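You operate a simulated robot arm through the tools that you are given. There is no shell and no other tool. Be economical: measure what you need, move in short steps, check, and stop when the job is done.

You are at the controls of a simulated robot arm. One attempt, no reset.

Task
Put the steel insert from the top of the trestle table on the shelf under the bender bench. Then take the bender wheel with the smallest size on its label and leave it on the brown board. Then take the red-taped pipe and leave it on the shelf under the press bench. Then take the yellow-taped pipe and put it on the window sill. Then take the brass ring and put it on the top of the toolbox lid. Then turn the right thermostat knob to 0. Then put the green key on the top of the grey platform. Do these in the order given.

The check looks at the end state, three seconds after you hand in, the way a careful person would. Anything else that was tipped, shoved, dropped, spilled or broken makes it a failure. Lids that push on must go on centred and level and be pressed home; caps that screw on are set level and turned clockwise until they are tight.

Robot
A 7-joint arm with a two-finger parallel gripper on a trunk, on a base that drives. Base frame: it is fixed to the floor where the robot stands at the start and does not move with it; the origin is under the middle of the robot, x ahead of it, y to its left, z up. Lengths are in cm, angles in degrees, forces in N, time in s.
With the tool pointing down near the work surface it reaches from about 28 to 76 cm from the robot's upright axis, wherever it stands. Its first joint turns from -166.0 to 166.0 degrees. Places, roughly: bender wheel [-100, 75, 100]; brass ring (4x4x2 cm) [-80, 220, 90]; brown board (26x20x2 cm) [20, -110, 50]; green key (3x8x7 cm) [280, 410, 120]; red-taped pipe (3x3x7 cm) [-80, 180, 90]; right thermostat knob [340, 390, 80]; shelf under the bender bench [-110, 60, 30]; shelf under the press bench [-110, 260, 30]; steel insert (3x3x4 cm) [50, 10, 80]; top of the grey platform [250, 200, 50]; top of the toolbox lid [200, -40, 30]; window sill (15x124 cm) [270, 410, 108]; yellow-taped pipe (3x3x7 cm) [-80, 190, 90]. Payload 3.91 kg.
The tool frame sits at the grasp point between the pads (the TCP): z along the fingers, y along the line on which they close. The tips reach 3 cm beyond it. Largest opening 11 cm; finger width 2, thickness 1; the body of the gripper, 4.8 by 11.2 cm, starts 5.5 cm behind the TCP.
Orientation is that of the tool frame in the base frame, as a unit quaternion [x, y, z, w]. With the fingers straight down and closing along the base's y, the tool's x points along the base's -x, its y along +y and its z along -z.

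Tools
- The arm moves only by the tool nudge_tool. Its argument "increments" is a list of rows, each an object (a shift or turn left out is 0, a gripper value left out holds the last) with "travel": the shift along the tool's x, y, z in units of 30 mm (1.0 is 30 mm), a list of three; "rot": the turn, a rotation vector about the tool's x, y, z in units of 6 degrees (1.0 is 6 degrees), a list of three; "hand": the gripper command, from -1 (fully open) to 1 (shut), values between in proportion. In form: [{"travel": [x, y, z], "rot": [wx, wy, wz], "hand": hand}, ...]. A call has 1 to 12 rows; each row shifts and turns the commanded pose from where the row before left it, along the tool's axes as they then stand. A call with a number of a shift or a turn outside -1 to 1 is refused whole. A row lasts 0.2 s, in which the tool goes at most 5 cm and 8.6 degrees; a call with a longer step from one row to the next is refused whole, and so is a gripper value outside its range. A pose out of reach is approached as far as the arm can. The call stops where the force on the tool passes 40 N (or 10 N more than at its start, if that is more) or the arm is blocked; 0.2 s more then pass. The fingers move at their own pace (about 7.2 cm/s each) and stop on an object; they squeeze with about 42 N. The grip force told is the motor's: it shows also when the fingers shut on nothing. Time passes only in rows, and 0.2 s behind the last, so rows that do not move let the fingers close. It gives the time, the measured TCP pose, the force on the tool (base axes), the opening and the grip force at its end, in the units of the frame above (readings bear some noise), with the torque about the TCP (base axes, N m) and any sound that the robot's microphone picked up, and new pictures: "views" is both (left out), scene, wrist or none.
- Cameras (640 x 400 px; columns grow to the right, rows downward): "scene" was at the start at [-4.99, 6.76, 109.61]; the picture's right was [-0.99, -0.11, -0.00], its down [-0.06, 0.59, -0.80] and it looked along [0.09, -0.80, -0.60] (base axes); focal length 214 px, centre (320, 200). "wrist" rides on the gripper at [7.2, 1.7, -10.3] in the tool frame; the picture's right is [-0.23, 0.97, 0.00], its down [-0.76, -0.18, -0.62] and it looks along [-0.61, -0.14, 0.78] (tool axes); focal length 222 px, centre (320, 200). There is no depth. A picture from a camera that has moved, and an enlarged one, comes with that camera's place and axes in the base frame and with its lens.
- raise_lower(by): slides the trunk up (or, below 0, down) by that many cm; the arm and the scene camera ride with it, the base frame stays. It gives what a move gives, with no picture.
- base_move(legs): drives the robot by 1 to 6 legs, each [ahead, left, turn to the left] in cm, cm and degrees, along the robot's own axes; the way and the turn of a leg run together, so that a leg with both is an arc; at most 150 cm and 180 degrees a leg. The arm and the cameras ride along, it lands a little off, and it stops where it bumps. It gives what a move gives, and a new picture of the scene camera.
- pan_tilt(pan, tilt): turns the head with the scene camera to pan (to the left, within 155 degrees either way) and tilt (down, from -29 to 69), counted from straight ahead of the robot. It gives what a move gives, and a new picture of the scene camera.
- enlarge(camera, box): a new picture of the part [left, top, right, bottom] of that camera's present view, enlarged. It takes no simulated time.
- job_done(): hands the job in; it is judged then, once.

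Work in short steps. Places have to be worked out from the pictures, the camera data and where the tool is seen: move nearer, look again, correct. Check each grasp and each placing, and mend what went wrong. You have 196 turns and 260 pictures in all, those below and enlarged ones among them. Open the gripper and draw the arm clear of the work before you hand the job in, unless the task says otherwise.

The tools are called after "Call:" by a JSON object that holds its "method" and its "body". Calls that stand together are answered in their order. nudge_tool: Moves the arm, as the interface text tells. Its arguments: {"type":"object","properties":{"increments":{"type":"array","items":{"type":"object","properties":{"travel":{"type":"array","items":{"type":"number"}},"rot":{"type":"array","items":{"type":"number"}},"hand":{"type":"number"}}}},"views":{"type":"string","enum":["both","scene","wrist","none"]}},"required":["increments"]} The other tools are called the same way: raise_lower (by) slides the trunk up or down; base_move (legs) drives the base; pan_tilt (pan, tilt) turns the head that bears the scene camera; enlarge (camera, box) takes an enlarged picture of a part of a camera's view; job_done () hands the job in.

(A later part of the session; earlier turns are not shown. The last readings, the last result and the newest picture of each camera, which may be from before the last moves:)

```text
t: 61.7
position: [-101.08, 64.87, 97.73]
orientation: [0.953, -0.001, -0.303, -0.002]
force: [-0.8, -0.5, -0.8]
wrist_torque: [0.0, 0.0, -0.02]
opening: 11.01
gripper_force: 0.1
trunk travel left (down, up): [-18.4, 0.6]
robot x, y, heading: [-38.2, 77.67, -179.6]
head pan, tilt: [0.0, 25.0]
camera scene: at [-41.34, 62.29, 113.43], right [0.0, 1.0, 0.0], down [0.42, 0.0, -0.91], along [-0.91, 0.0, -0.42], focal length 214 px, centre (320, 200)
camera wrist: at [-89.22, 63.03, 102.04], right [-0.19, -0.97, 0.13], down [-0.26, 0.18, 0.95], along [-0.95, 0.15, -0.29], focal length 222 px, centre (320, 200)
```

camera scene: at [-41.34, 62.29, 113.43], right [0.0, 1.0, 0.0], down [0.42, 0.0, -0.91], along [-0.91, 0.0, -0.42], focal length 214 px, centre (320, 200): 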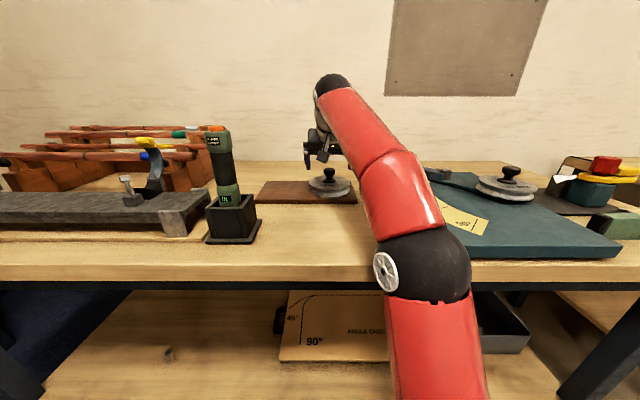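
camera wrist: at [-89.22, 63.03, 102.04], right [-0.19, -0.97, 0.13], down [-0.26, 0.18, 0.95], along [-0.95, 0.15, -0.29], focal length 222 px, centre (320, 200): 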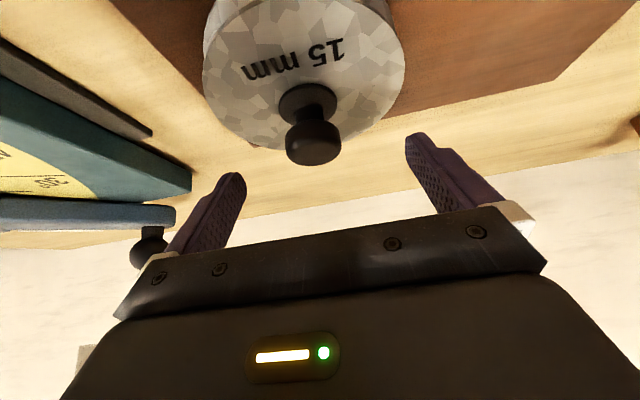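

Alignment is good. I descend 2.2 cm and close on the knob.

Call:
{"method": "nudge_tool", "body": {"increments": [{"travel": [0.22, 0, 0.3]}, {"travel": [0.22, 0, 0.3]}, {}, {"hand": 1}, {"hand": 1}, {"hand": 1}, {"hand": 1}, {"hand": 1}, {"hand": 1}]}}

```text
t: 63.7
position: [-101.03, 64.81, 95.61]
orientation: [0.953, -0.001, -0.304, -0.002]
force: [-0.5, 0.8, -0.2]
wrist_torque: [-0.17, -0.01, 0.02]
opening: 3.34
gripper_force: 42.2
trunk travel left (down, up): [-18.4, 0.6]
robot x, y, heading: [-38.05, 77.58, -179.9]
head pan, tilt: [0.0, 25.0]
camera scene: at [-41.33, 62.3, 113.43], right [0.0, 1.0, 0.0], down [0.42, 0.0, -0.91], along [-0.91, 0.0, -0.42], focal length 214 px, centre (320, 200)
camera wrist: at [-89.17, 63.02, 99.88], right [-0.19, -0.97, 0.13], down [-0.26, 0.18, 0.95], along [-0.95, 0.15, -0.29], focal length 222 px, centre (320, 200)
```

scene: 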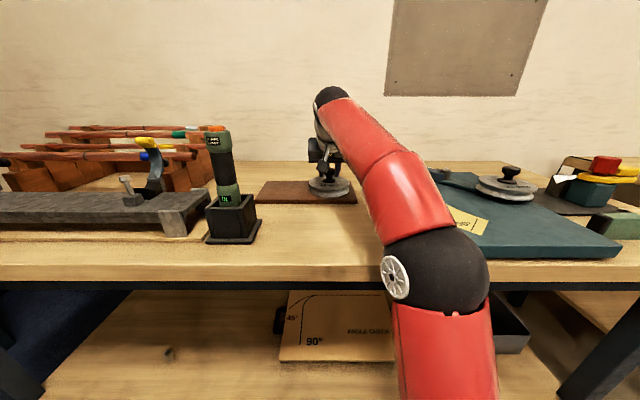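
wrist: 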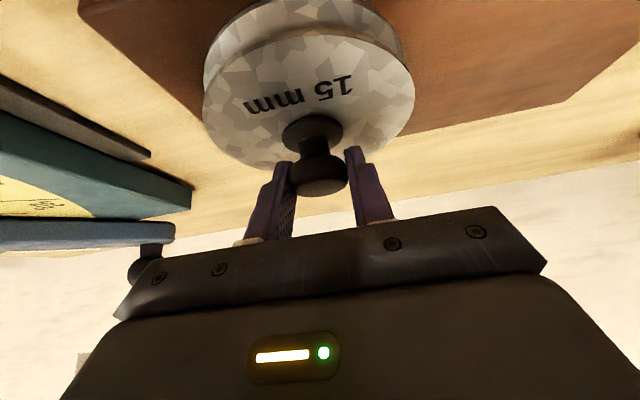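

Knob gripped. I lift straight up 6 cm and check.

Call:
{"method": "nudge_tool", "body": {"increments": [{"travel": [-0.2, 0, -0.27]}, {"travel": [-0.4, 0, -0.54]}, {"travel": [-0.4, 0, -0.54]}, {"travel": [-0.4, 0, -0.54]}, {}]}}

```text
t: 64.9
position: [-100.56, 65.13, 101.9]
orientation: [0.952, -0.003, -0.306, -0.003]
force: [-1.0, -0.3, -3.8]
wrist_torque: [0.0, -0.01, -0.01]
opening: 3.33
gripper_force: 41.9
out of reach, approached as far as the arm can: row 4
trunk travel left (down, up): [-18.4, 0.6]
robot x, y, heading: [-38.36, 77.83, -180.0]
head pan, tilt: [0.0, 25.0]
camera scene: at [-41.03, 62.42, 113.59], right [0.0, 1.0, 0.0], down [0.42, 0.0, -0.91], along [-0.91, 0.0, -0.42], focal length 214 px, centre (320, 200)
camera wrist: at [-88.75, 63.28, 106.17], right [-0.19, -0.97, 0.13], down [-0.26, 0.18, 0.95], along [-0.95, 0.15, -0.28], focal length 222 px, centre (320, 200)
```

scene: 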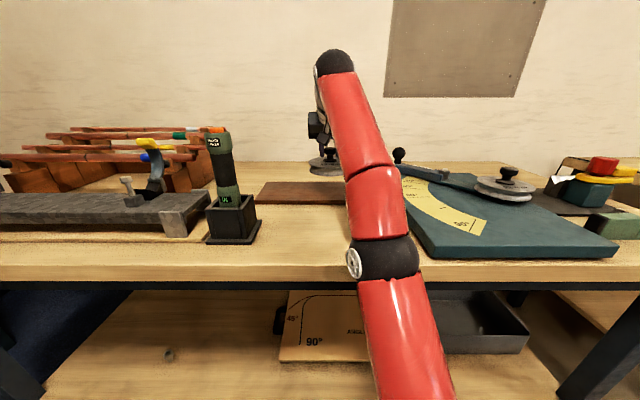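
wrist: 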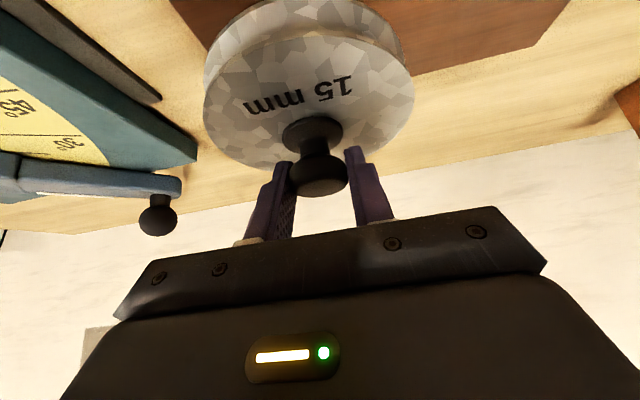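

The wheel is up cleanly. I back away, draw the arm in, and then drive toward the rack with the brown board.

Call:
{"method": "base_move", "body": {"legs": [[-32, 0, 0]]}}

Call:
{"method": "nudge_tool", "body": {"increments": [{"travel": [0.81, 0, -0.59]}, {"travel": [0.81, 0, -0.59]}, {"travel": [0.81, 0, -0.59]}, {"travel": [0.81, 0, -0.59]}, {"travel": [0.81, 0, -0.59]}, {"travel": [0.81, 0, -0.59]}, {"travel": [0.81, 0, -0.59]}], "views": "none"}}

Call:
{"method": "base_move", "body": {"legs": [[0, 100, 0], [0, 0, 90]]}}

```text
t: 67.0
position: [-69.19, 64.98, 101.31]
orientation: [0.953, 0.0, -0.303, -0.002]
force: [-0.8, -0.5, -3.6]
wrist_torque: [-0.01, 0.0, 0.01]
opening: 3.32
gripper_force: 41.7
trunk travel left (down, up): [-18.4, 0.6]
robot x, y, heading: [-6.31, 77.7, -179.8]
head pan, tilt: [0.0, 25.0]
camera scene: at [-9.45, 62.37, 113.43], right [0.0, 1.0, 0.0], down [0.42, 0.0, -0.91], along [-0.91, 0.0, -0.42], focal length 214 px, centre (320, 200)
```

scene: 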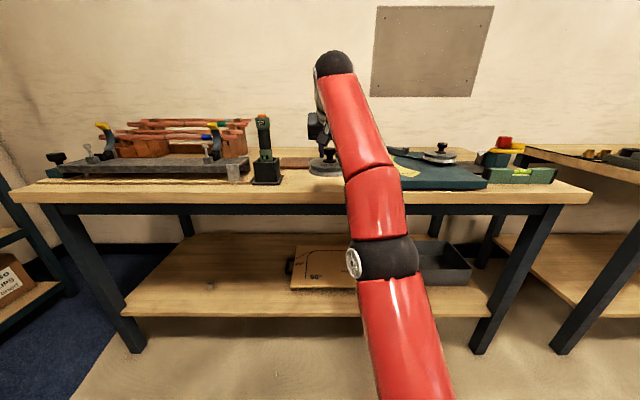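

```text
t: 68.7
position: [-48.11, 64.88, 101.51]
orientation: [0.953, -0.002, -0.303, -0.002]
force: [-0.2, 0.0, -3.1]
wrist_torque: [-0.01, 0.03, 0.03]
opening: 3.32
gripper_force: 41.9
trunk travel left (down, up): [-18.4, 0.6]
robot x, y, heading: [-6.03, 77.6, -179.4]
head pan, tilt: [0.0, 25.0]
```

```text
t: 77.7
position: [6.19, -64.83, 101.59]
orientation: [0.677, 0.671, -0.217, 0.211]
force: [0.1, 0.0, -3.5]
wrist_torque: [0.0, -0.02, -0.03]
opening: 3.35
gripper_force: 42.0
trunk travel left (down, up): [-18.4, 0.6]
robot x, y, heading: [-6.4, -23.23, -90.0]
head pan, tilt: [0.0, 25.0]
camera scene: at [9.01, -26.24, 113.43], right [-1.0, 0.0, 0.0], down [0.0, 0.42, -0.91], along [0.0, -0.91, -0.42], focal length 214 px, centre (320, 200)
```

scene: 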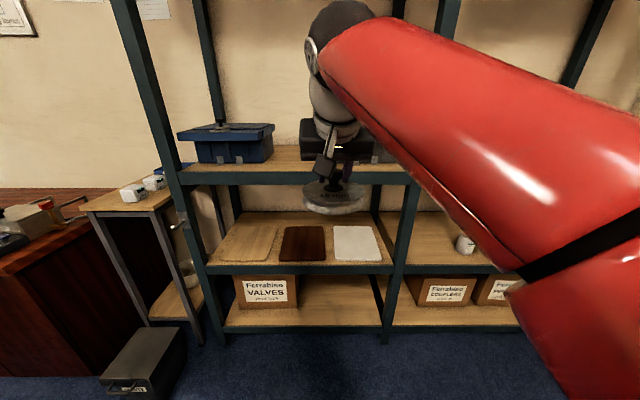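

The three boards are on the rack's middle shelf; dark brown one near (17, -113, 50). I line up in x, lower trunk and arm in front of the rack.

Call:
{"method": "base_move", "body": {"legs": [[0, 11.5, 0]]}}

Call:
{"method": "raise_lower", "body": {"by": -18}}

Call:
{"method": "nudge_tool", "body": {"increments": [{"travel": [0.59, 0, 0.81]}, {"travel": [0.59, 0, 0.81]}, {"travel": [0.59, 0, 0.81]}, {"travel": [0.59, 0, 0.81]}, {"travel": [0.59, 0, 0.81]}, {"travel": [0.59, 0, 0.81]}, {"travel": [0.59, 0, 0.81]}]}}

```text
t: 78.9
position: [17.61, -64.84, 101.64]
orientation: [0.676, 0.672, -0.217, 0.212]
force: [0.1, -0.4, -3.2]
wrist_torque: [0.02, 0.02, -0.01]
opening: 3.34
gripper_force: 41.7
trunk travel left (down, up): [-18.4, 0.6]
robot x, y, heading: [4.75, -23.01, -90.1]
head pan, tilt: [0.0, 25.0]
camera scene: at [20.46, -26.28, 113.43], right [-1.0, 0.0, 0.0], down [0.0, 0.42, -0.91], along [0.0, -0.91, -0.42], focal length 214 px, centre (320, 200)
```

scene: 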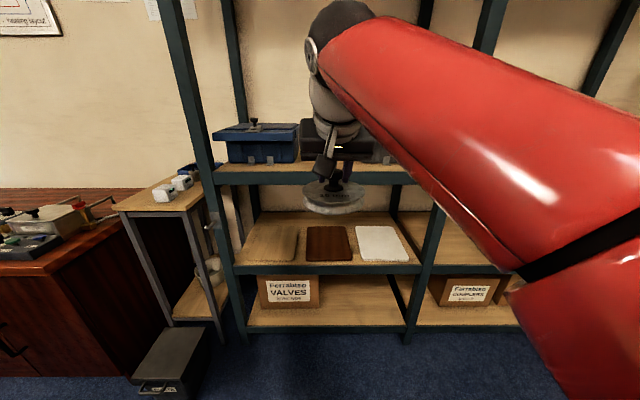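

```text
t: 80.9
position: [17.54, -64.79, 83.67]
orientation: [0.676, 0.671, -0.218, 0.213]
force: [-0.7, -0.2, -4.2]
wrist_torque: [0.02, -0.03, 0.03]
opening: 3.34
gripper_force: 42.5
trunk travel left (down, up): [-0.4, 18.6]
robot x, y, heading: [4.96, -23.23, -90.1]
head pan, tilt: [0.0, 25.0]
```

```text
t: 82.5
position: [17.52, -64.55, 62.58]
orientation: [0.677, 0.671, -0.216, 0.212]
force: [-0.2, 0.0, -3.3]
wrist_torque: [0.03, 0.02, -0.02]
opening: 3.35
gripper_force: 42.1
trunk travel left (down, up): [-0.4, 18.6]
robot x, y, heading: [4.88, -23.0, -90.1]
head pan, tilt: [0.0, 25.0]
camera scene: at [20.46, -26.28, 95.43], right [-1.0, 0.0, 0.0], down [0.0, 0.42, -0.91], along [0.0, -0.91, -0.42], focal length 214 px, centre (320, 200)
camera wrist: at [19.32, -52.74, 66.94], right [0.97, -0.2, 0.13], down [-0.18, -0.26, 0.95], along [-0.15, -0.95, -0.29], focal length 222 px, centre (320, 200)
```

scene: 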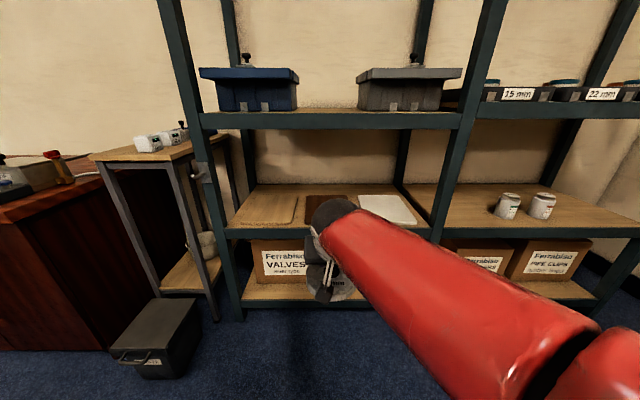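
wrist: 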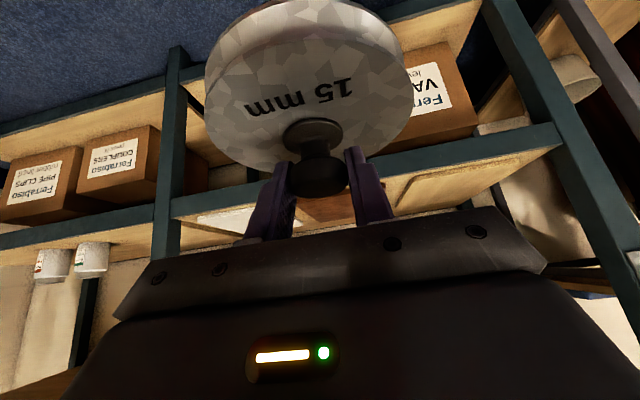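

Board centre ≈ (16.2, -112), top ≈ 52. I drive ahead 30 cm with the wheel just over shelf height, then look.

Call:
{"method": "base_move", "body": {"legs": [[30, -1.3, 0]]}}

Call:
{"method": "nudge_tool", "body": {"increments": [{"travel": [0.29, 0, 0.4]}, {"travel": [-0.81, 0, 0.59]}, {"travel": [-0.81, 0, 0.59]}, {"travel": [-0.81, 0, 0.59]}, {}]}}

```text
t: 84.6
position: [16.11, -94.74, 62.74]
orientation: [0.677, 0.671, -0.216, 0.212]
force: [-0.3, 0.1, -3.5]
wrist_torque: [-0.01, -0.01, 0.01]
opening: 3.33
gripper_force: 42.4
trunk travel left (down, up): [-0.4, 18.6]
robot x, y, heading: [3.72, -52.55, -90.3]
head pan, tilt: [0.0, 25.0]
camera scene: at [19.05, -56.35, 95.43], right [-1.0, 0.0, 0.0], down [0.0, 0.42, -0.91], along [0.0, -0.91, -0.42], focal length 214 px, centre (320, 200)
```

scene: 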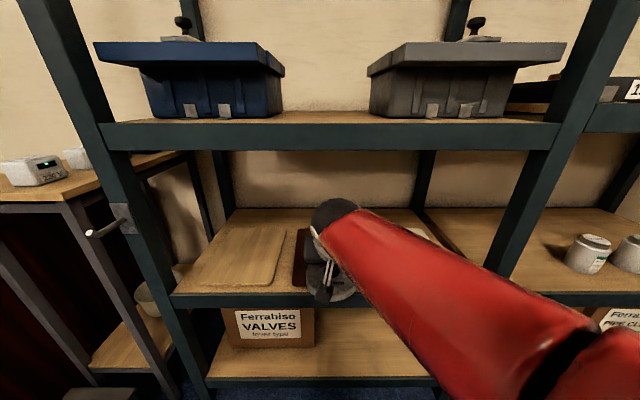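

```text
t: 85.8
position: [16.16, -103.57, 61.03]
orientation: [0.678, 0.67, -0.216, 0.211]
force: [-0.9, 0.3, -2.7]
wrist_torque: [0.02, -0.01, -0.01]
opening: 3.33
gripper_force: 41.7
trunk travel left (down, up): [-0.4, 18.6]
robot x, y, heading: [3.52, -53.27, -90.3]
head pan, tilt: [0.0, 25.0]
camera scene: at [19.05, -56.35, 95.43], right [-1.0, 0.0, 0.0], down [0.0, 0.42, -0.91], along [0.0, -0.91, -0.42], focal length 214 px, centre (320, 200)
camera wrist: at [17.79, -91.82, 65.38], right [0.97, -0.2, 0.13], down [-0.18, -0.26, 0.95], along [-0.15, -0.95, -0.29], focal length 222 px, centre (320, 200)
```

scene: 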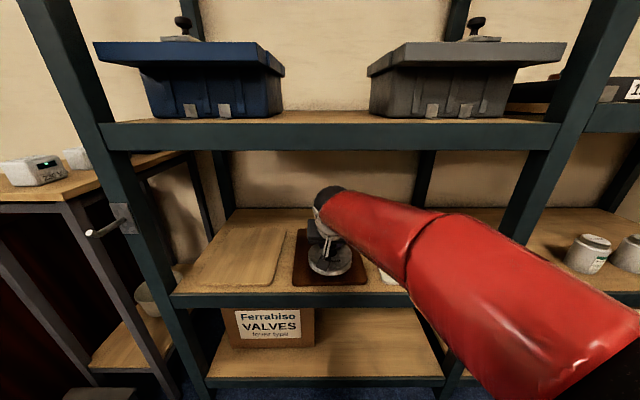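
wrist: 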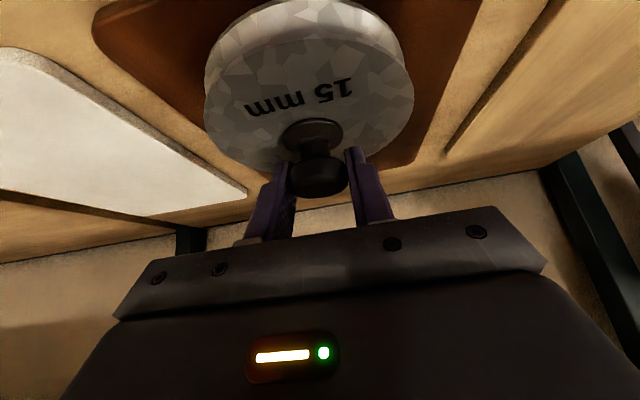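

The wheel hovers over the brown board's front half. I extend 6 cm more and lower in small steps.

Call:
{"method": "nudge_tool", "body": {"increments": [{"travel": [-0.81, 0, 0.59]}, {"travel": [-0.81, 0, 0.59]}, {"travel": [0.1, 0, 0.135]}, {"travel": [0.1, 0, 0.135]}, {"travel": [0.1, 0, 0.135]}, {"travel": [0.05, 0, 0.07]}, {}]}}

```text
t: 87.4
position: [15.93, -109.53, 59.39]
orientation: [0.677, 0.67, -0.217, 0.213]
force: [-2.4, 0.5, 7.5]
wrist_torque: [0.37, -0.38, 0.04]
opening: 3.36
gripper_force: 42.5
trunk travel left (down, up): [-0.4, 18.6]
robot x, y, heading: [3.68, -52.98, -90.4]
head pan, tilt: [0.0, 25.0]
camera scene: at [19.03, -56.32, 95.45], right [-1.0, 0.0, 0.0], down [0.0, 0.42, -0.91], along [0.0, -0.91, -0.42], focal length 214 px, centre (320, 200)
camera wrist: at [17.7, -97.78, 63.61], right [0.97, -0.2, 0.13], down [-0.18, -0.26, 0.95], along [-0.15, -0.95, -0.28], focal length 222 px, centre (320, 200)
```

scene: 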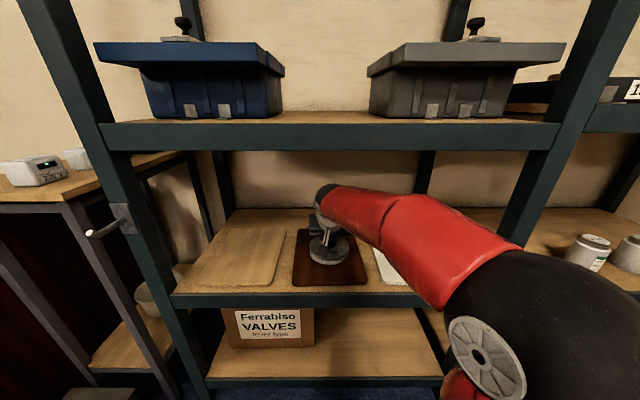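
wrist: 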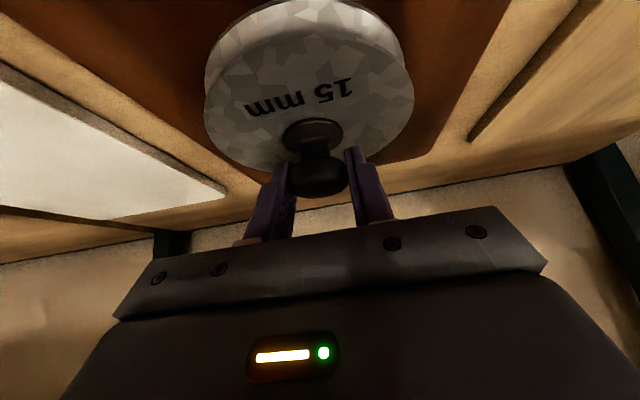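

The wheel is in contact with the board. I open and withdraw along the tool axis, then back.

Call:
{"method": "nudge_tool", "body": {"increments": [{"hand": -0.3}, {"hand": -0.3}, {"hand": -0.3}, {"travel": [0, 0, -0.6]}, {"travel": [0, 0, -0.8]}, {"travel": [0, 0, -1]}, {"travel": [0.81, 0, -0.59]}, {"travel": [0.81, 0, -0.59]}, {"travel": [0.81, 0, -0.59]}, {"travel": [0.81, 0, -0.59]}]}}

```text
t: 89.6
position: [16.11, -93.3, 65.22]
orientation: [0.677, 0.67, -0.218, 0.211]
force: [-0.9, 0.6, -0.6]
wrist_torque: [0.01, -0.02, -0.01]
opening: 7.18
gripper_force: 0.1
trunk travel left (down, up): [-0.4, 18.6]
robot x, y, heading: [3.8, -52.9, -90.3]
head pan, tilt: [0.0, 25.0]
camera scene: at [19.05, -56.34, 95.43], right [-1.0, 0.0, 0.0], down [0.0, 0.42, -0.91], along [0.0, -0.91, -0.42], focal length 214 px, centre (320, 200)
camera wrist: at [17.87, -81.56, 69.56], right [0.97, -0.2, 0.13], down [-0.18, -0.26, 0.95], along [-0.15, -0.95, -0.29], focal length 222 px, centre (320, 200)
```

scene: 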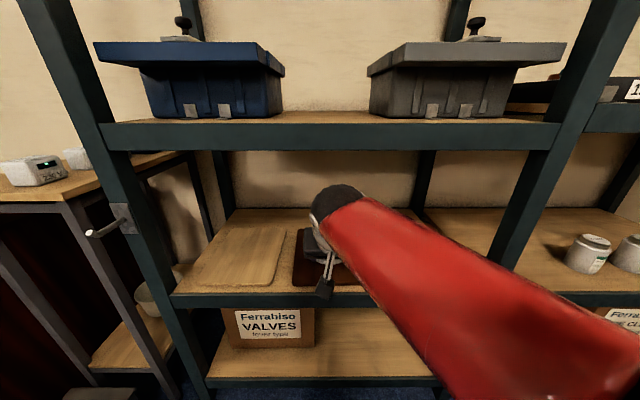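
wrist: 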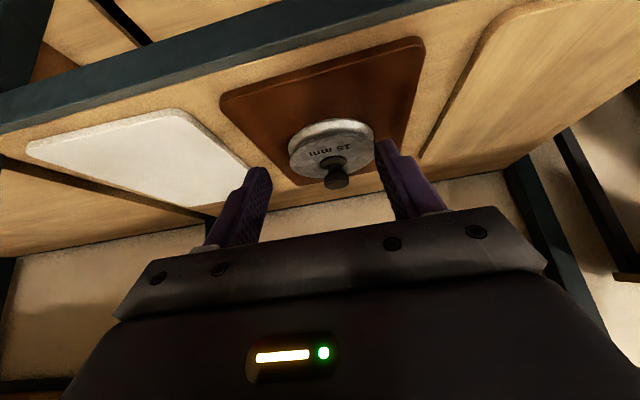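

The wheel rests on the brown board. Next I back out, turn to face the benches, and drive to the press bench.

Call:
{"method": "base_move", "body": {"legs": [[-55, 0, 0], [0, 0, -90], [12, 0, 0], [0, -90, 0], [0, -88, 0]]}}

Call:
{"method": "raise_lower", "body": {"by": 18}}

Call:
{"method": "pan_tilt", "body": {"pan": 0, "tilt": 28}}

```text
t: 106.0
position: [-51.57, 166.54, 65.22]
orientation: [0.953, 0.006, -0.304, 0.0]
force: [-0.6, 0.2, 0.8]
wrist_torque: [-0.03, -0.03, 0.0]
opening: 7.16
gripper_force: 0.1
trunk travel left (down, up): [-0.4, 18.6]
robot x, y, heading: [-11.7, 179.91, -178.7]
head pan, tilt: [0.0, 25.0]
camera scene: at [-14.46, 164.54, 95.43], right [-0.02, 1.0, 0.0], down [0.42, 0.01, -0.91], along [-0.91, -0.02, -0.42], focal length 214 px, centre (320, 200)
```

scene: 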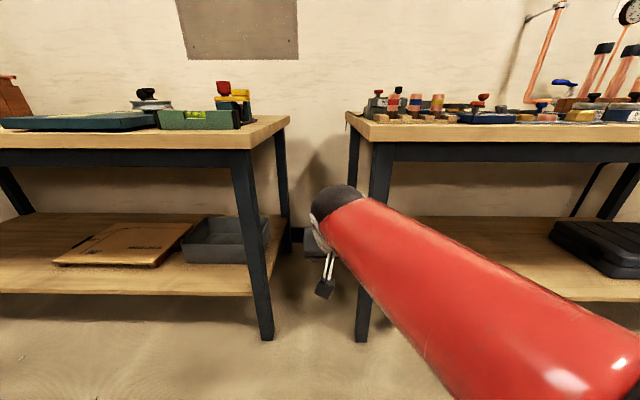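

```text
t: 108.0
position: [-51.74, 166.54, 83.2]
orientation: [0.953, 0.006, -0.303, 0.0]
force: [-0.8, -0.9, -0.4]
wrist_torque: [0.02, 0.02, -0.03]
opening: 7.15
gripper_force: 0.1
trunk travel left (down, up): [-18.4, 0.6]
robot x, y, heading: [-11.46, 180.04, -178.8]
head pan, tilt: [0.0, 25.0]
```

```text
t: 108.6
position: [-51.72, 166.45, 83.14]
orientation: [0.953, 0.005, -0.303, -0.001]
force: [1.0, -0.4, 0.9]
wrist_torque: [0.0, 0.01, -0.01]
opening: 7.14
gripper_force: 0.0
trunk travel left (down, up): [-18.4, 0.6]
robot x, y, heading: [-11.63, 180.06, -179.0]
head pan, tilt: [0.0, 28.0]
camera scene: at [-14.37, 164.54, 112.95], right [-0.02, 1.0, 0.0], down [0.47, 0.01, -0.88], along [-0.88, -0.02, -0.47], focal length 214 px, centre (320, 200)
```

scene: 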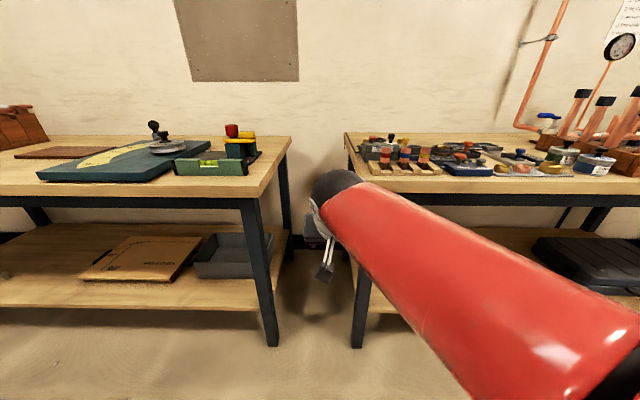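

The press bench is to the right with small pieces in a wooden rack. I enlarge that cluster.

Call:
{"method": "enlarge", "body": {"camera": "scene", "box": [340, 125, 500, 195]}}

Call:
{"method": "enlarge", "body": {"camera": "scene", "box": [440, 120, 640, 200]}}

```text
4.00 times, centred on (420, 160) of scene
camera zoom: at [-14.37, 164.54, 112.95], right [-0.02, 1.0, 0.0], down [0.47, 0.01, -0.88], along [-0.88, -0.02, -0.47], focal length 858 px, centre (-80, 360)
```

zoom: 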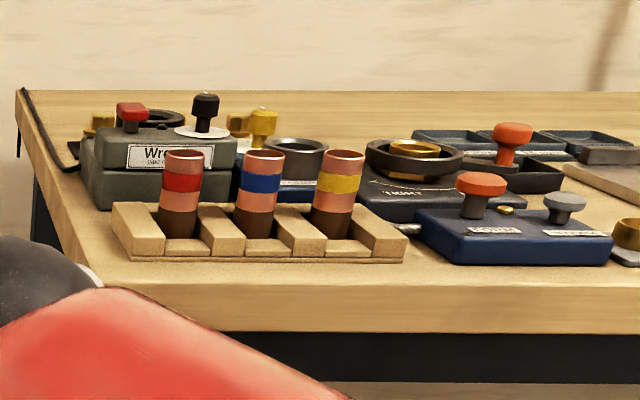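

```text
3.20 times, centred on (540, 160) of scene
camera zoom: at [-14.37, 164.54, 112.95], right [-0.02, 1.0, 0.0], down [0.47, 0.01, -0.88], along [-0.88, -0.02, -0.47], focal length 686 px, centre (-384, 328)
```

zoom: 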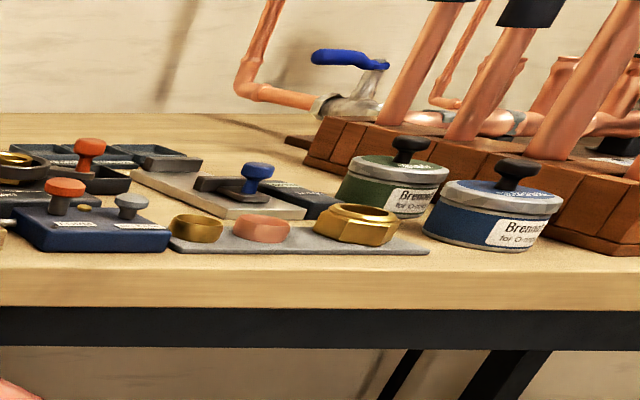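

Red, blue and yellow stubs stand in a slotted rack; brass ring lies on the grey plate to the right. I raise the tool and drive nearer to the red one.

Call:
{"method": "nudge_tool", "body": {"increments": [{"travel": [-0.59, 0, -0.81]}, {"travel": [-0.59, 0, -0.81]}, {"travel": [-0.59, 0, -0.81]}, {"travel": [-0.59, 0, -0.81]}, {"travel": [-0.59, 0, -0.81]}, {"travel": [-0.59, 0, -0.81]}, {"travel": [-0.59, 0, -0.81]}], "views": "none"}}

Call:
{"method": "base_move", "body": {"legs": [[12, -17, -1]]}}

Call:
{"method": "nudge_tool", "body": {"increments": [{"hand": -0.3}]}}

```text
t: 110.2
position: [-52.0, 166.45, 104.41]
orientation: [0.953, 0.005, -0.303, 0.0]
force: [-0.5, -0.4, 0.2]
wrist_torque: [0.03, 0.02, -0.03]
opening: 7.14
gripper_force: 0.3
trunk travel left (down, up): [-18.4, 0.6]
robot x, y, heading: [-11.6, 180.03, -178.9]
head pan, tilt: [0.0, 28.0]
```

```text
t: 111.8
position: [-64.28, 184.03, 104.38]
orientation: [0.953, -0.002, -0.303, -0.003]
force: [0.2, -0.2, -0.5]
wrist_torque: [0.03, 0.02, -0.01]
opening: 7.13
gripper_force: 0.1
trunk travel left (down, up): [-18.4, 0.6]
robot x, y, heading: [-23.75, 196.84, -179.8]
head pan, tilt: [0.0, 28.0]
camera scene: at [-26.7, 181.55, 112.95], right [0.0, 1.0, 0.0], down [0.47, 0.0, -0.88], along [-0.88, 0.0, -0.47], focal length 214 px, centre (320, 200)
```

scene: 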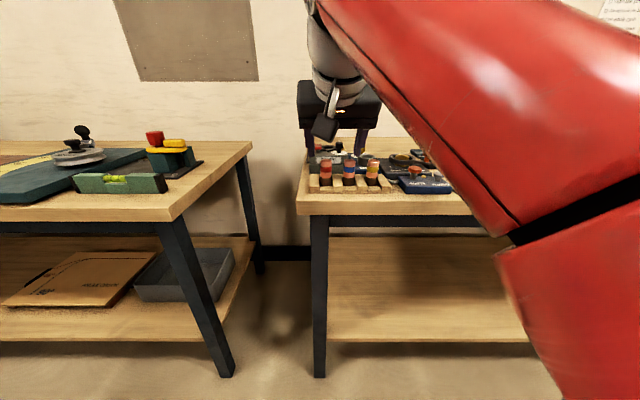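

```text
t: 112.2
position: [-64.3, 184.05, 104.4]
orientation: [0.953, -0.001, -0.303, -0.002]
force: [0.3, 0.4, 0.0]
wrist_torque: [-0.02, -0.02, 0.02]
opening: 7.17
gripper_force: 0.1
trunk travel left (down, up): [-18.4, 0.6]
robot x, y, heading: [-23.73, 196.67, -179.9]
head pan, tilt: [0.0, 28.0]
camera scene: at [-26.7, 181.55, 112.95], right [0.0, 1.0, 0.0], down [0.47, 0.0, -0.88], along [-0.88, 0.0, -0.47], focal length 214 px, centre (320, 200)
camera wrist: at [-52.5, 182.26, 108.7], right [-0.19, -0.97, 0.13], down [-0.26, 0.18, 0.95], along [-0.95, 0.15, -0.29], focal length 222 px, centre (320, 200)
```

scene: 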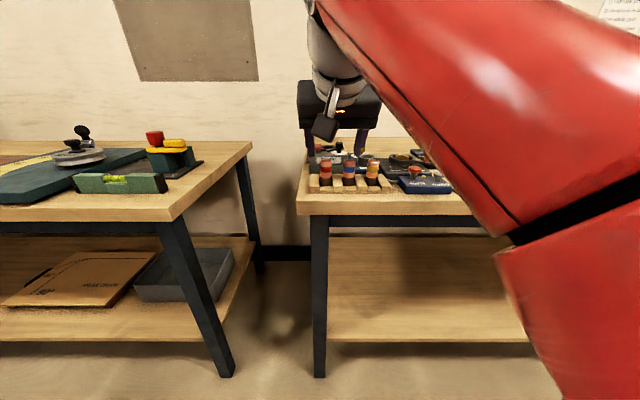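
wrist: 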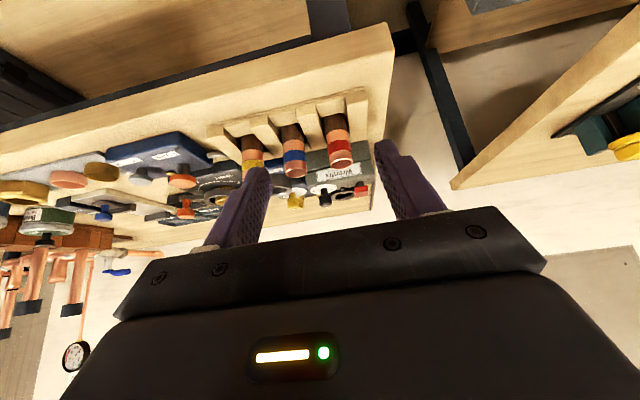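

I enlarge both views to triangulate the red stub.

Call:
{"method": "enlarge", "body": {"camera": "scene", "box": [295, 140, 395, 200]}}

Call:
{"method": "enlarge", "body": {"camera": "wrist", "box": [200, 80, 400, 200]}}

```text
6.40 times, centred on (345, 170) of scene
camera zoom: at [-26.7, 181.55, 112.95], right [0.0, 1.0, 0.0], down [0.47, 0.0, -0.88], along [-0.88, 0.0, -0.47], focal length 1373 px, centre (160, 392)
```

zoom: 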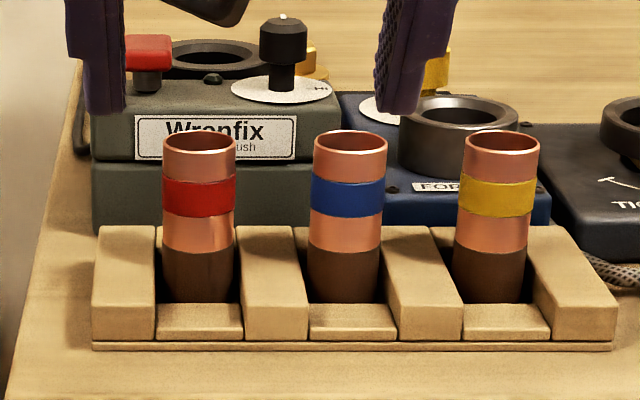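

```text
3.20 times, centred on (300, 140) of wrist
camera zoom: at [-52.5, 182.26, 108.7], right [-0.19, -0.97, 0.13], down [-0.26, 0.18, 0.95], along [-0.95, 0.15, -0.29], focal length 711 px, centre (384, 392)
```

zoom: 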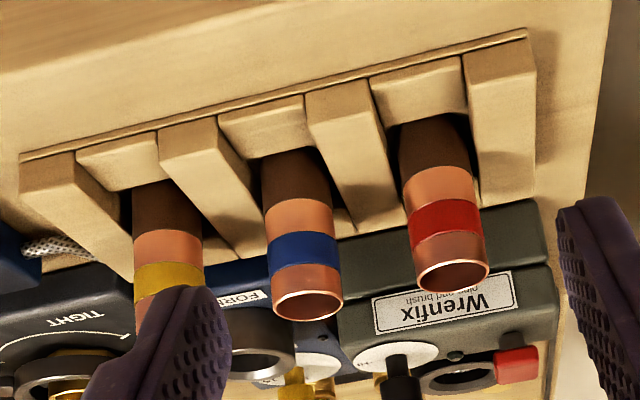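

Red stub top centre ≈ (-80.0, 183.1, 95.8); neighbours 6 cm apart. I narrow the fingers to 5 cm and move above it.

Call:
{"method": "nudge_tool", "body": {"increments": [{"travel": [-0.81, 0.06, 0.59], "hand": 0.09}, {"travel": [-0.81, 0.06, 0.59]}, {"travel": [-0.81, 0.06, 0.59]}, {"travel": [-0.81, 0.06, 0.59]}, {"travel": [-0.81, 0.06, 0.59]}, {"travel": [0.29, 0, 0.41]}, {}]}}

Call:
{"method": "enlarge", "body": {"camera": "wrist", "box": [200, 60, 440, 210]}}

```text
t: 113.8
position: [-79.41, 183.26, 102.66]
orientation: [0.953, -0.002, -0.303, -0.002]
force: [-0.1, -0.2, 0.1]
wrist_torque: [0.0, 0.0, -0.02]
opening: 4.99
gripper_force: 0.0
trunk travel left (down, up): [-18.4, 0.6]
robot x, y, heading: [-23.62, 197.18, -179.8]
head pan, tilt: [0.0, 28.0]
camera scene: at [-26.71, 181.55, 112.95], right [0.0, 1.0, 0.0], down [0.47, 0.0, -0.88], along [-0.88, 0.0, -0.47], focal length 214 px, centre (320, 200)
camera wrist: at [-67.52, 181.41, 106.95], right [-0.19, -0.97, 0.13], down [-0.26, 0.18, 0.95], along [-0.95, 0.15, -0.29], focal length 222 px, centre (320, 200)
```

scene: 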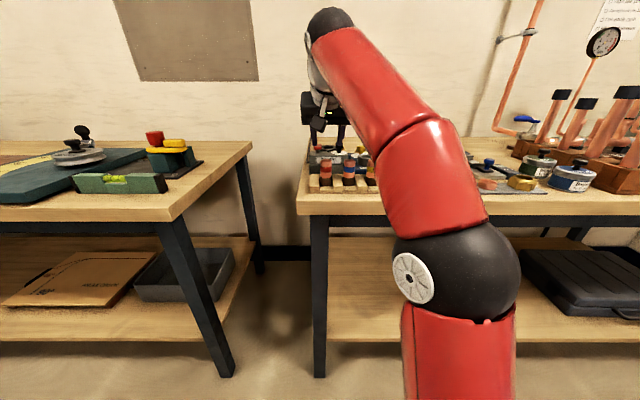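
wrist: 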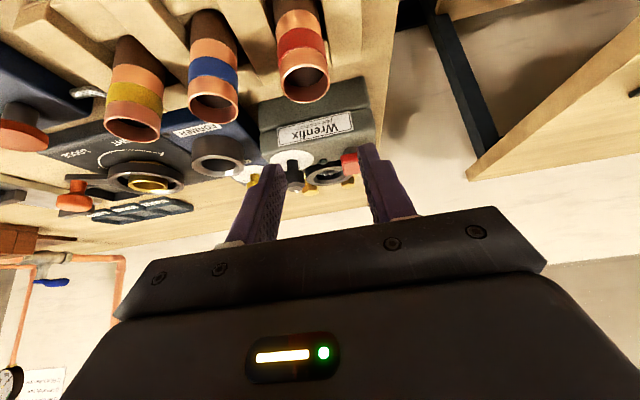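

```text
2.67 times, centred on (320, 135) of wrist
camera zoom: at [-67.52, 181.41, 106.95], right [-0.19, -0.97, 0.13], down [-0.26, 0.18, 0.95], along [-0.95, 0.15, -0.29], focal length 592 px, centre (320, 373)
```

zoom: 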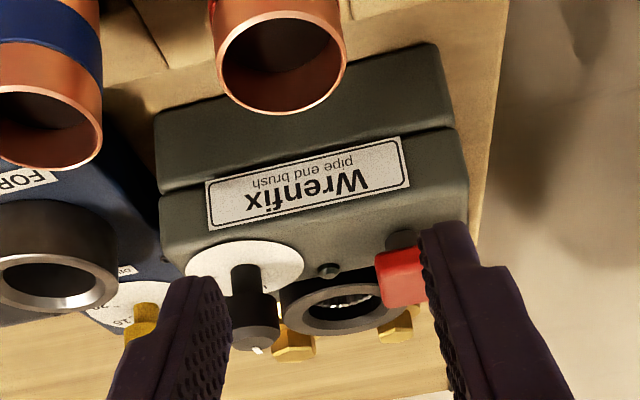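

Aligned within a couple of mm. I descend to z≈96.5 and check.

Call:
{"method": "nudge_tool", "body": {"increments": [{"travel": [0.4, 0.02, 0.55]}, {"travel": [0.4, 0.02, 0.55]}, {"travel": [0.4, 0, 0.55]}, {}], "views": "wrist"}}

Call:
{"method": "enlarge", "body": {"camera": "scene", "box": [285, 90, 405, 200]}}

```text
t: 114.8
position: [-79.32, 183.08, 96.45]
orientation: [0.953, -0.002, -0.302, -0.003]
force: [0.2, -0.7, 0.8]
wrist_torque: [0.02, -0.01, -0.02]
opening: 5.01
gripper_force: 0.0
trunk travel left (down, up): [-18.4, 0.6]
robot x, y, heading: [-23.85, 196.69, -179.7]
head pan, tilt: [0.0, 28.0]
camera wrist: at [-67.47, 181.33, 100.81], right [-0.19, -0.97, 0.13], down [-0.26, 0.18, 0.95], along [-0.95, 0.15, -0.29], focal length 222 px, centre (320, 200)
```

wrist: 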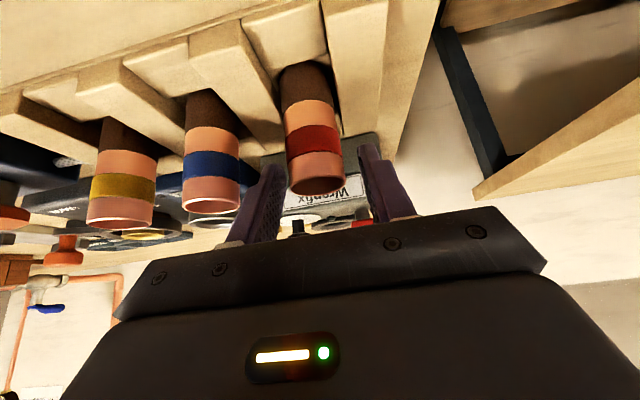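

```text
3.64 times, centred on (345, 145) of scene
camera zoom: at [-26.71, 181.55, 112.95], right [0.0, 1.0, 0.0], down [0.47, 0.0, -0.88], along [-0.88, 0.0, -0.47], focal length 780 px, centre (229, 400)
```

zoom: 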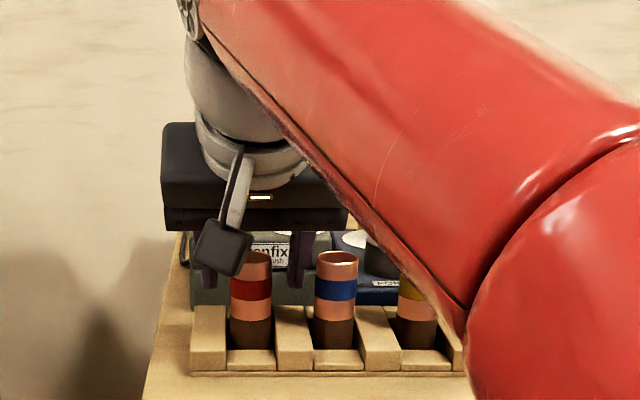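

Pads straddle the red stub. I go down 1.8 cm and close.

Call:
{"method": "nudge_tool", "body": {"increments": [{"travel": [0.17, -0.03, 0.24]}, {"travel": [0.17, -0.03, 0.24]}, {}, {"hand": 1}, {"hand": 1}, {"hand": 1}, {"hand": 1}], "views": "wrist"}}

```text
t: 116.4
position: [-79.08, 183.11, 95.01]
orientation: [0.952, -0.002, -0.306, -0.002]
force: [2.0, -9.6, 28.5]
wrist_torque: [0.17, 0.23, 0.26]
opening: 2.64
gripper_force: 42.2
trunk travel left (down, up): [-18.4, 0.6]
robot x, y, heading: [-23.53, 196.91, -179.7]
head pan, tilt: [0.0, 28.0]
camera wrist: at [-67.24, 181.44, 99.26], right [-0.19, -0.97, 0.13], down [-0.26, 0.18, 0.95], along [-0.95, 0.15, -0.28], focal length 222 px, centre (320, 200)
```

wrist: 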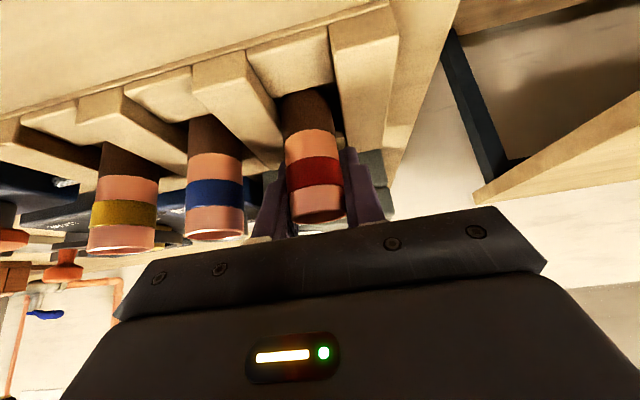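

Fingertips touched the divider tops slightly (28 N) but the stub is gripped (2.64 cm). I lift straight up.

Call:
{"method": "nudge_tool", "body": {"increments": [{"travel": [-0.1, 0, -0.13]}, {"travel": [-0.3, 0, -0.4]}, {"travel": [-0.4, 0, -0.55]}, {"travel": [-0.4, 0, -0.55]}, {"travel": [-0.4, 0, -0.55]}, {}]}}

```text
t: 117.8
position: [-79.36, 183.28, 102.97]
orientation: [0.953, -0.002, -0.302, -0.003]
force: [0.8, 1.1, 0.0]
wrist_torque: [0.03, 0.01, 0.03]
opening: 2.63
gripper_force: 41.7
trunk travel left (down, up): [-18.4, 0.6]
robot x, y, heading: [-23.33, 196.81, -179.8]
head pan, tilt: [0.0, 28.0]
camera scene: at [-26.71, 181.56, 112.95], right [0.0, 1.0, 0.0], down [0.47, 0.0, -0.88], along [-0.88, 0.0, -0.47], focal length 214 px, centre (320, 200)
camera wrist: at [-67.61, 181.52, 107.22], right [-0.19, -0.97, 0.13], down [-0.26, 0.18, 0.95], along [-0.95, 0.15, -0.29], focal length 222 px, centre (320, 200)
```

scene: 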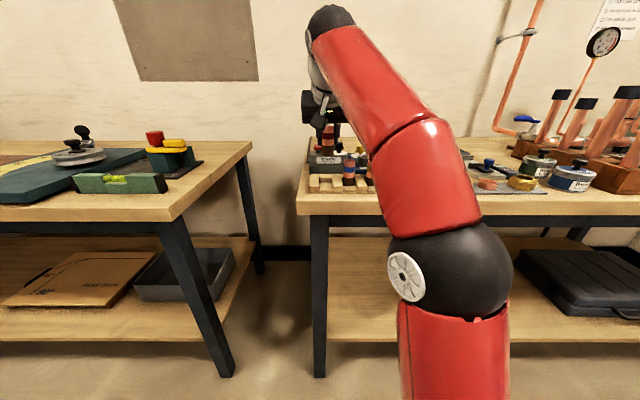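
wrist: 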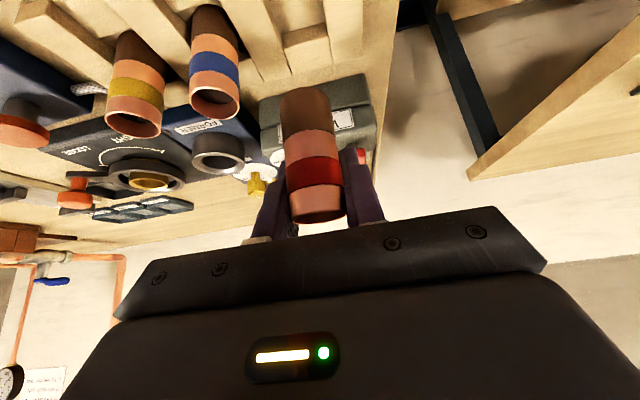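

Red stub is lifted. I back away, lower trunk and arm, and shift to line up with the free left part of the press bench shelf.

Call:
{"method": "base_move", "body": {"legs": [[-28, 0, 0], [0, -20, 0]]}}

Call:
{"method": "raise_lower", "body": {"by": -18}}

Call:
{"method": "nudge_tool", "body": {"increments": [{"travel": [0.81, 0, -0.59]}, {"travel": [0.81, 0, -0.59]}, {"travel": [0.81, 0, -0.59]}, {"travel": [0.81, 0, -0.59]}, {"travel": [0.59, 0, 0.81]}, {"travel": [0.59, 0, 0.81]}, {"travel": [0.59, 0, 0.81]}, {"travel": [0.59, 0, 0.81]}, {"travel": [0.59, 0, 0.81]}, {"travel": [0.59, 0, 0.81]}, {"travel": [0.59, 0, 0.81]}, {"travel": [0.59, 0, 0.81]}], "views": "none"}}

Call:
{"method": "nudge_tool", "body": {"increments": [{"travel": [0.59, 0, 0.81]}, {"travel": [0.59, 0, 0.81]}, {"travel": [0.59, 0, 0.81]}, {"travel": [0.59, 0, 0.81]}, {}]}}

```text
t: 120.9
position: [-51.9, 203.18, 102.83]
orientation: [0.953, -0.002, -0.303, -0.003]
force: [0.3, -0.5, -0.2]
wrist_torque: [0.01, -0.02, -0.02]
opening: 2.65
gripper_force: 41.6
trunk travel left (down, up): [-18.4, 0.6]
robot x, y, heading: [3.97, 216.73, -179.8]
head pan, tilt: [0.0, 28.0]
camera scene: at [0.89, 201.51, 112.95], right [0.0, 1.0, 0.0], down [0.47, 0.0, -0.88], along [-0.88, 0.0, -0.47], focal length 214 px, centre (320, 200)
```

scene: 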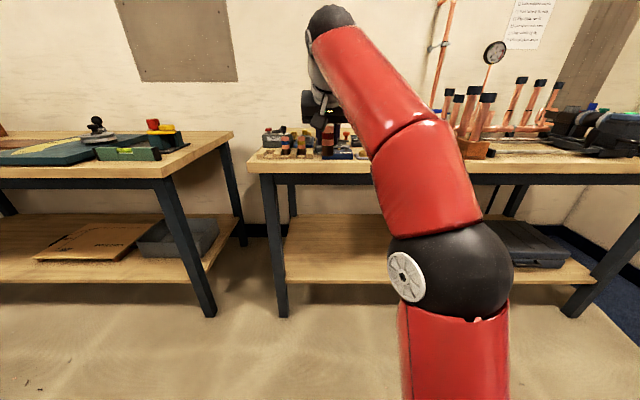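

```text
t: 122.9
position: [-51.79, 203.23, 84.87]
orientation: [0.953, -0.002, -0.303, -0.003]
force: [0.0, -0.5, -0.4]
wrist_torque: [-0.03, 0.05, 0.02]
opening: 2.64
gripper_force: 41.9
trunk travel left (down, up): [-0.4, 18.6]
robot x, y, heading: [3.8, 216.37, -180.0]
head pan, tilt: [0.0, 28.0]
```

```text
t: 125.5
position: [-39.36, 203.25, 60.87]
orientation: [0.953, -0.002, -0.304, -0.002]
force: [0.1, -0.7, -0.1]
wrist_torque: [0.03, 0.03, -0.02]
opening: 2.63
gripper_force: 42.2
trunk travel left (down, up): [-0.4, 18.6]
robot x, y, heading: [3.68, 216.87, -179.9]
head pan, tilt: [0.0, 28.0]
```

```text
t: 126.7
position: [-39.29, 203.18, 49.02]
orientation: [0.953, -0.001, -0.304, -0.002]
force: [-0.4, -0.7, -0.8]
wrist_torque: [-0.01, 0.01, 0.01]
opening: 2.63
gripper_force: 41.8
trunk travel left (down, up): [-0.4, 18.6]
robot x, y, heading: [4.11, 216.68, -179.8]
head pan, tilt: [0.0, 28.0]
camera scene: at [0.9, 201.51, 94.95], right [0.0, 1.0, 0.0], down [0.47, 0.0, -0.88], along [-0.88, 0.0, -0.47], focal length 214 px, centre (320, 200)
camera wrist: at [-27.46, 201.47, 53.27], right [-0.19, -0.97, 0.13], down [-0.26, 0.18, 0.95], along [-0.95, 0.15, -0.29], focal length 222 px, centre (320, 200)
```

scene: 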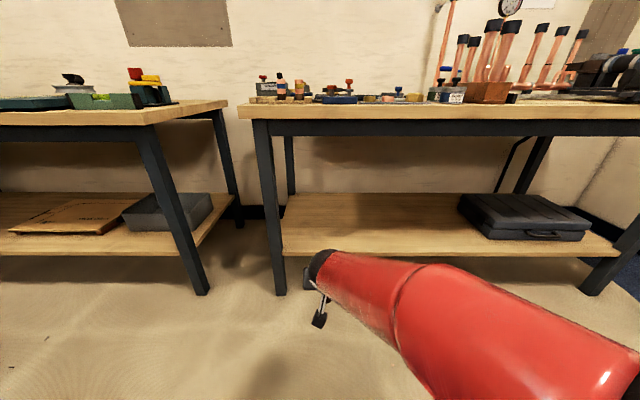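
wrist: 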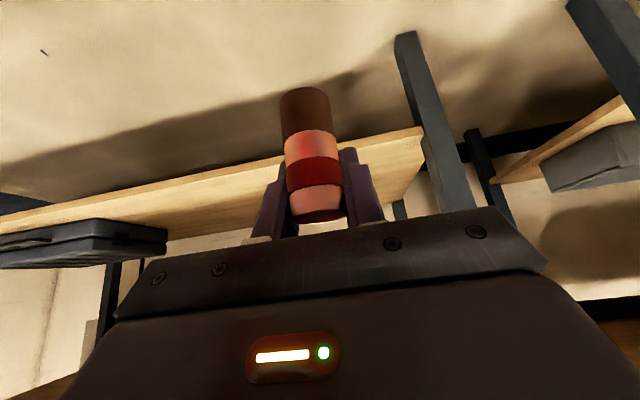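

I drive ahead and extend over the shelf, then descend most of the way.

Call:
{"method": "base_move", "body": {"legs": [[29, 0, 0]]}}

Call:
{"method": "nudge_tool", "body": {"increments": [{"travel": [-0.81, 0, 0.59]}, {"travel": [-0.81, 0, 0.59]}, {"travel": [-0.81, 0, 0.59]}, {"travel": [-0.81, 0, 0.59]}, {"travel": [-0.81, 0, 0.59]}, {"travel": [-0.81, 0, 0.59]}, {"travel": [0.59, 0, 0.81]}, {"travel": [0.59, 0, 0.81]}, {"travel": [0.59, 0, 0.81]}, {"travel": [0.3, 0, 0.41]}, {}]}}

```text
t: 128.7
position: [-68.15, 202.97, 49.0]
orientation: [0.953, 0.0, -0.303, -0.002]
force: [-0.6, 0.0, -0.6]
wrist_torque: [-0.01, 0.01, 0.01]
opening: 2.64
gripper_force: 42.2
trunk travel left (down, up): [-0.4, 18.6]
robot x, y, heading: [-24.81, 216.76, -179.4]
head pan, tilt: [0.0, 28.0]
camera scene: at [-27.96, 201.36, 94.95], right [-0.01, 1.0, 0.0], down [0.47, 0.0, -0.88], along [-0.88, -0.01, -0.47], focal length 214 px, centre (320, 200)
```

scene: 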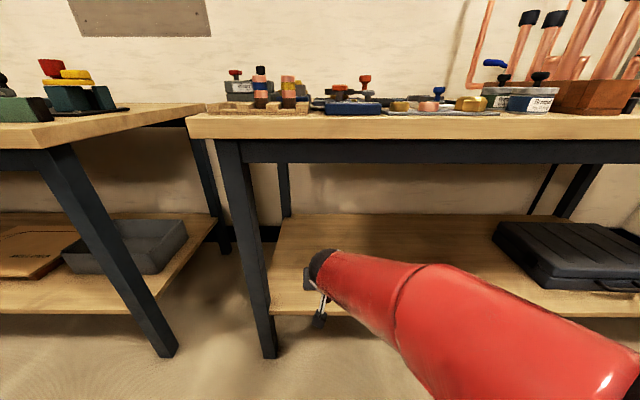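

```text
t: 131.1
position: [-86.02, 202.94, 38.16]
orientation: [0.953, 0.0, -0.303, -0.002]
force: [0.0, 0.2, -0.6]
wrist_torque: [-0.02, 0.03, -0.01]
opening: 2.68
gripper_force: 42.0
trunk travel left (down, up): [-0.4, 18.6]
robot x, y, heading: [-24.94, 216.78, -179.6]
head pan, tilt: [0.0, 28.0]
camera scene: at [-27.98, 201.36, 94.95], right [-0.01, 1.0, 0.0], down [0.47, 0.0, -0.88], along [-0.88, -0.01, -0.47], focal length 214 px, centre (320, 200)
camera wrist: at [-74.23, 201.24, 42.48], right [-0.19, -0.97, 0.13], down [-0.26, 0.17, 0.95], along [-0.95, 0.14, -0.29], focal length 222 px, centre (320, 200)
```

scene: 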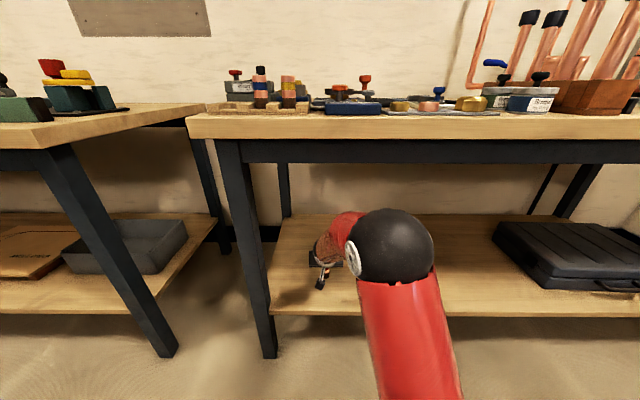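
wrist: 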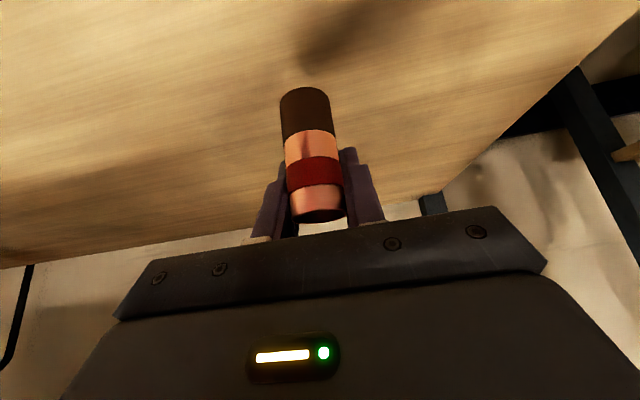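

Bottom is some 4 cm above the shelf. I lower in small rows toward contact.

Call:
{"method": "nudge_tool", "body": {"increments": [{"travel": [0.2, 0, 0.27]}, {"travel": [0.2, 0, 0.27]}, {"travel": [0.1, 0, 0.135]}, {"travel": [0.1, 0, 0.135]}, {}], "views": "wrist"}}

```text
t: 132.3
position: [-86.0, 203.02, 35.18]
orientation: [0.953, 0.0, -0.303, -0.002]
force: [-0.3, 0.0, 0.1]
wrist_torque: [-0.03, 0.02, -0.03]
opening: 2.68
gripper_force: 42.4
trunk travel left (down, up): [-0.4, 18.6]
robot x, y, heading: [-25.08, 216.8, -179.7]
head pan, tilt: [0.0, 28.0]
camera wrist: at [-74.14, 201.27, 39.48], right [-0.19, -0.97, 0.13], down [-0.26, 0.17, 0.95], along [-0.95, 0.14, -0.29], focal length 222 px, centre (320, 200)
```

wrist: 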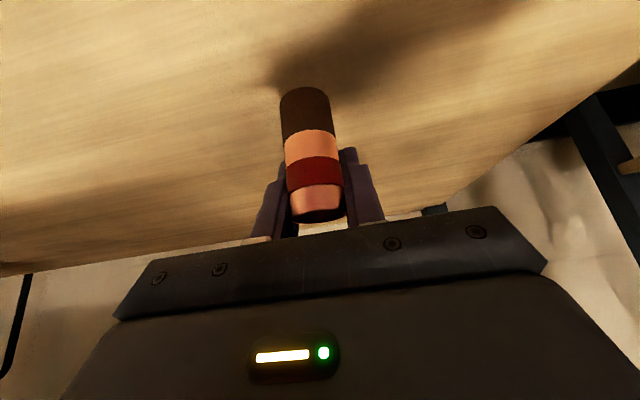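

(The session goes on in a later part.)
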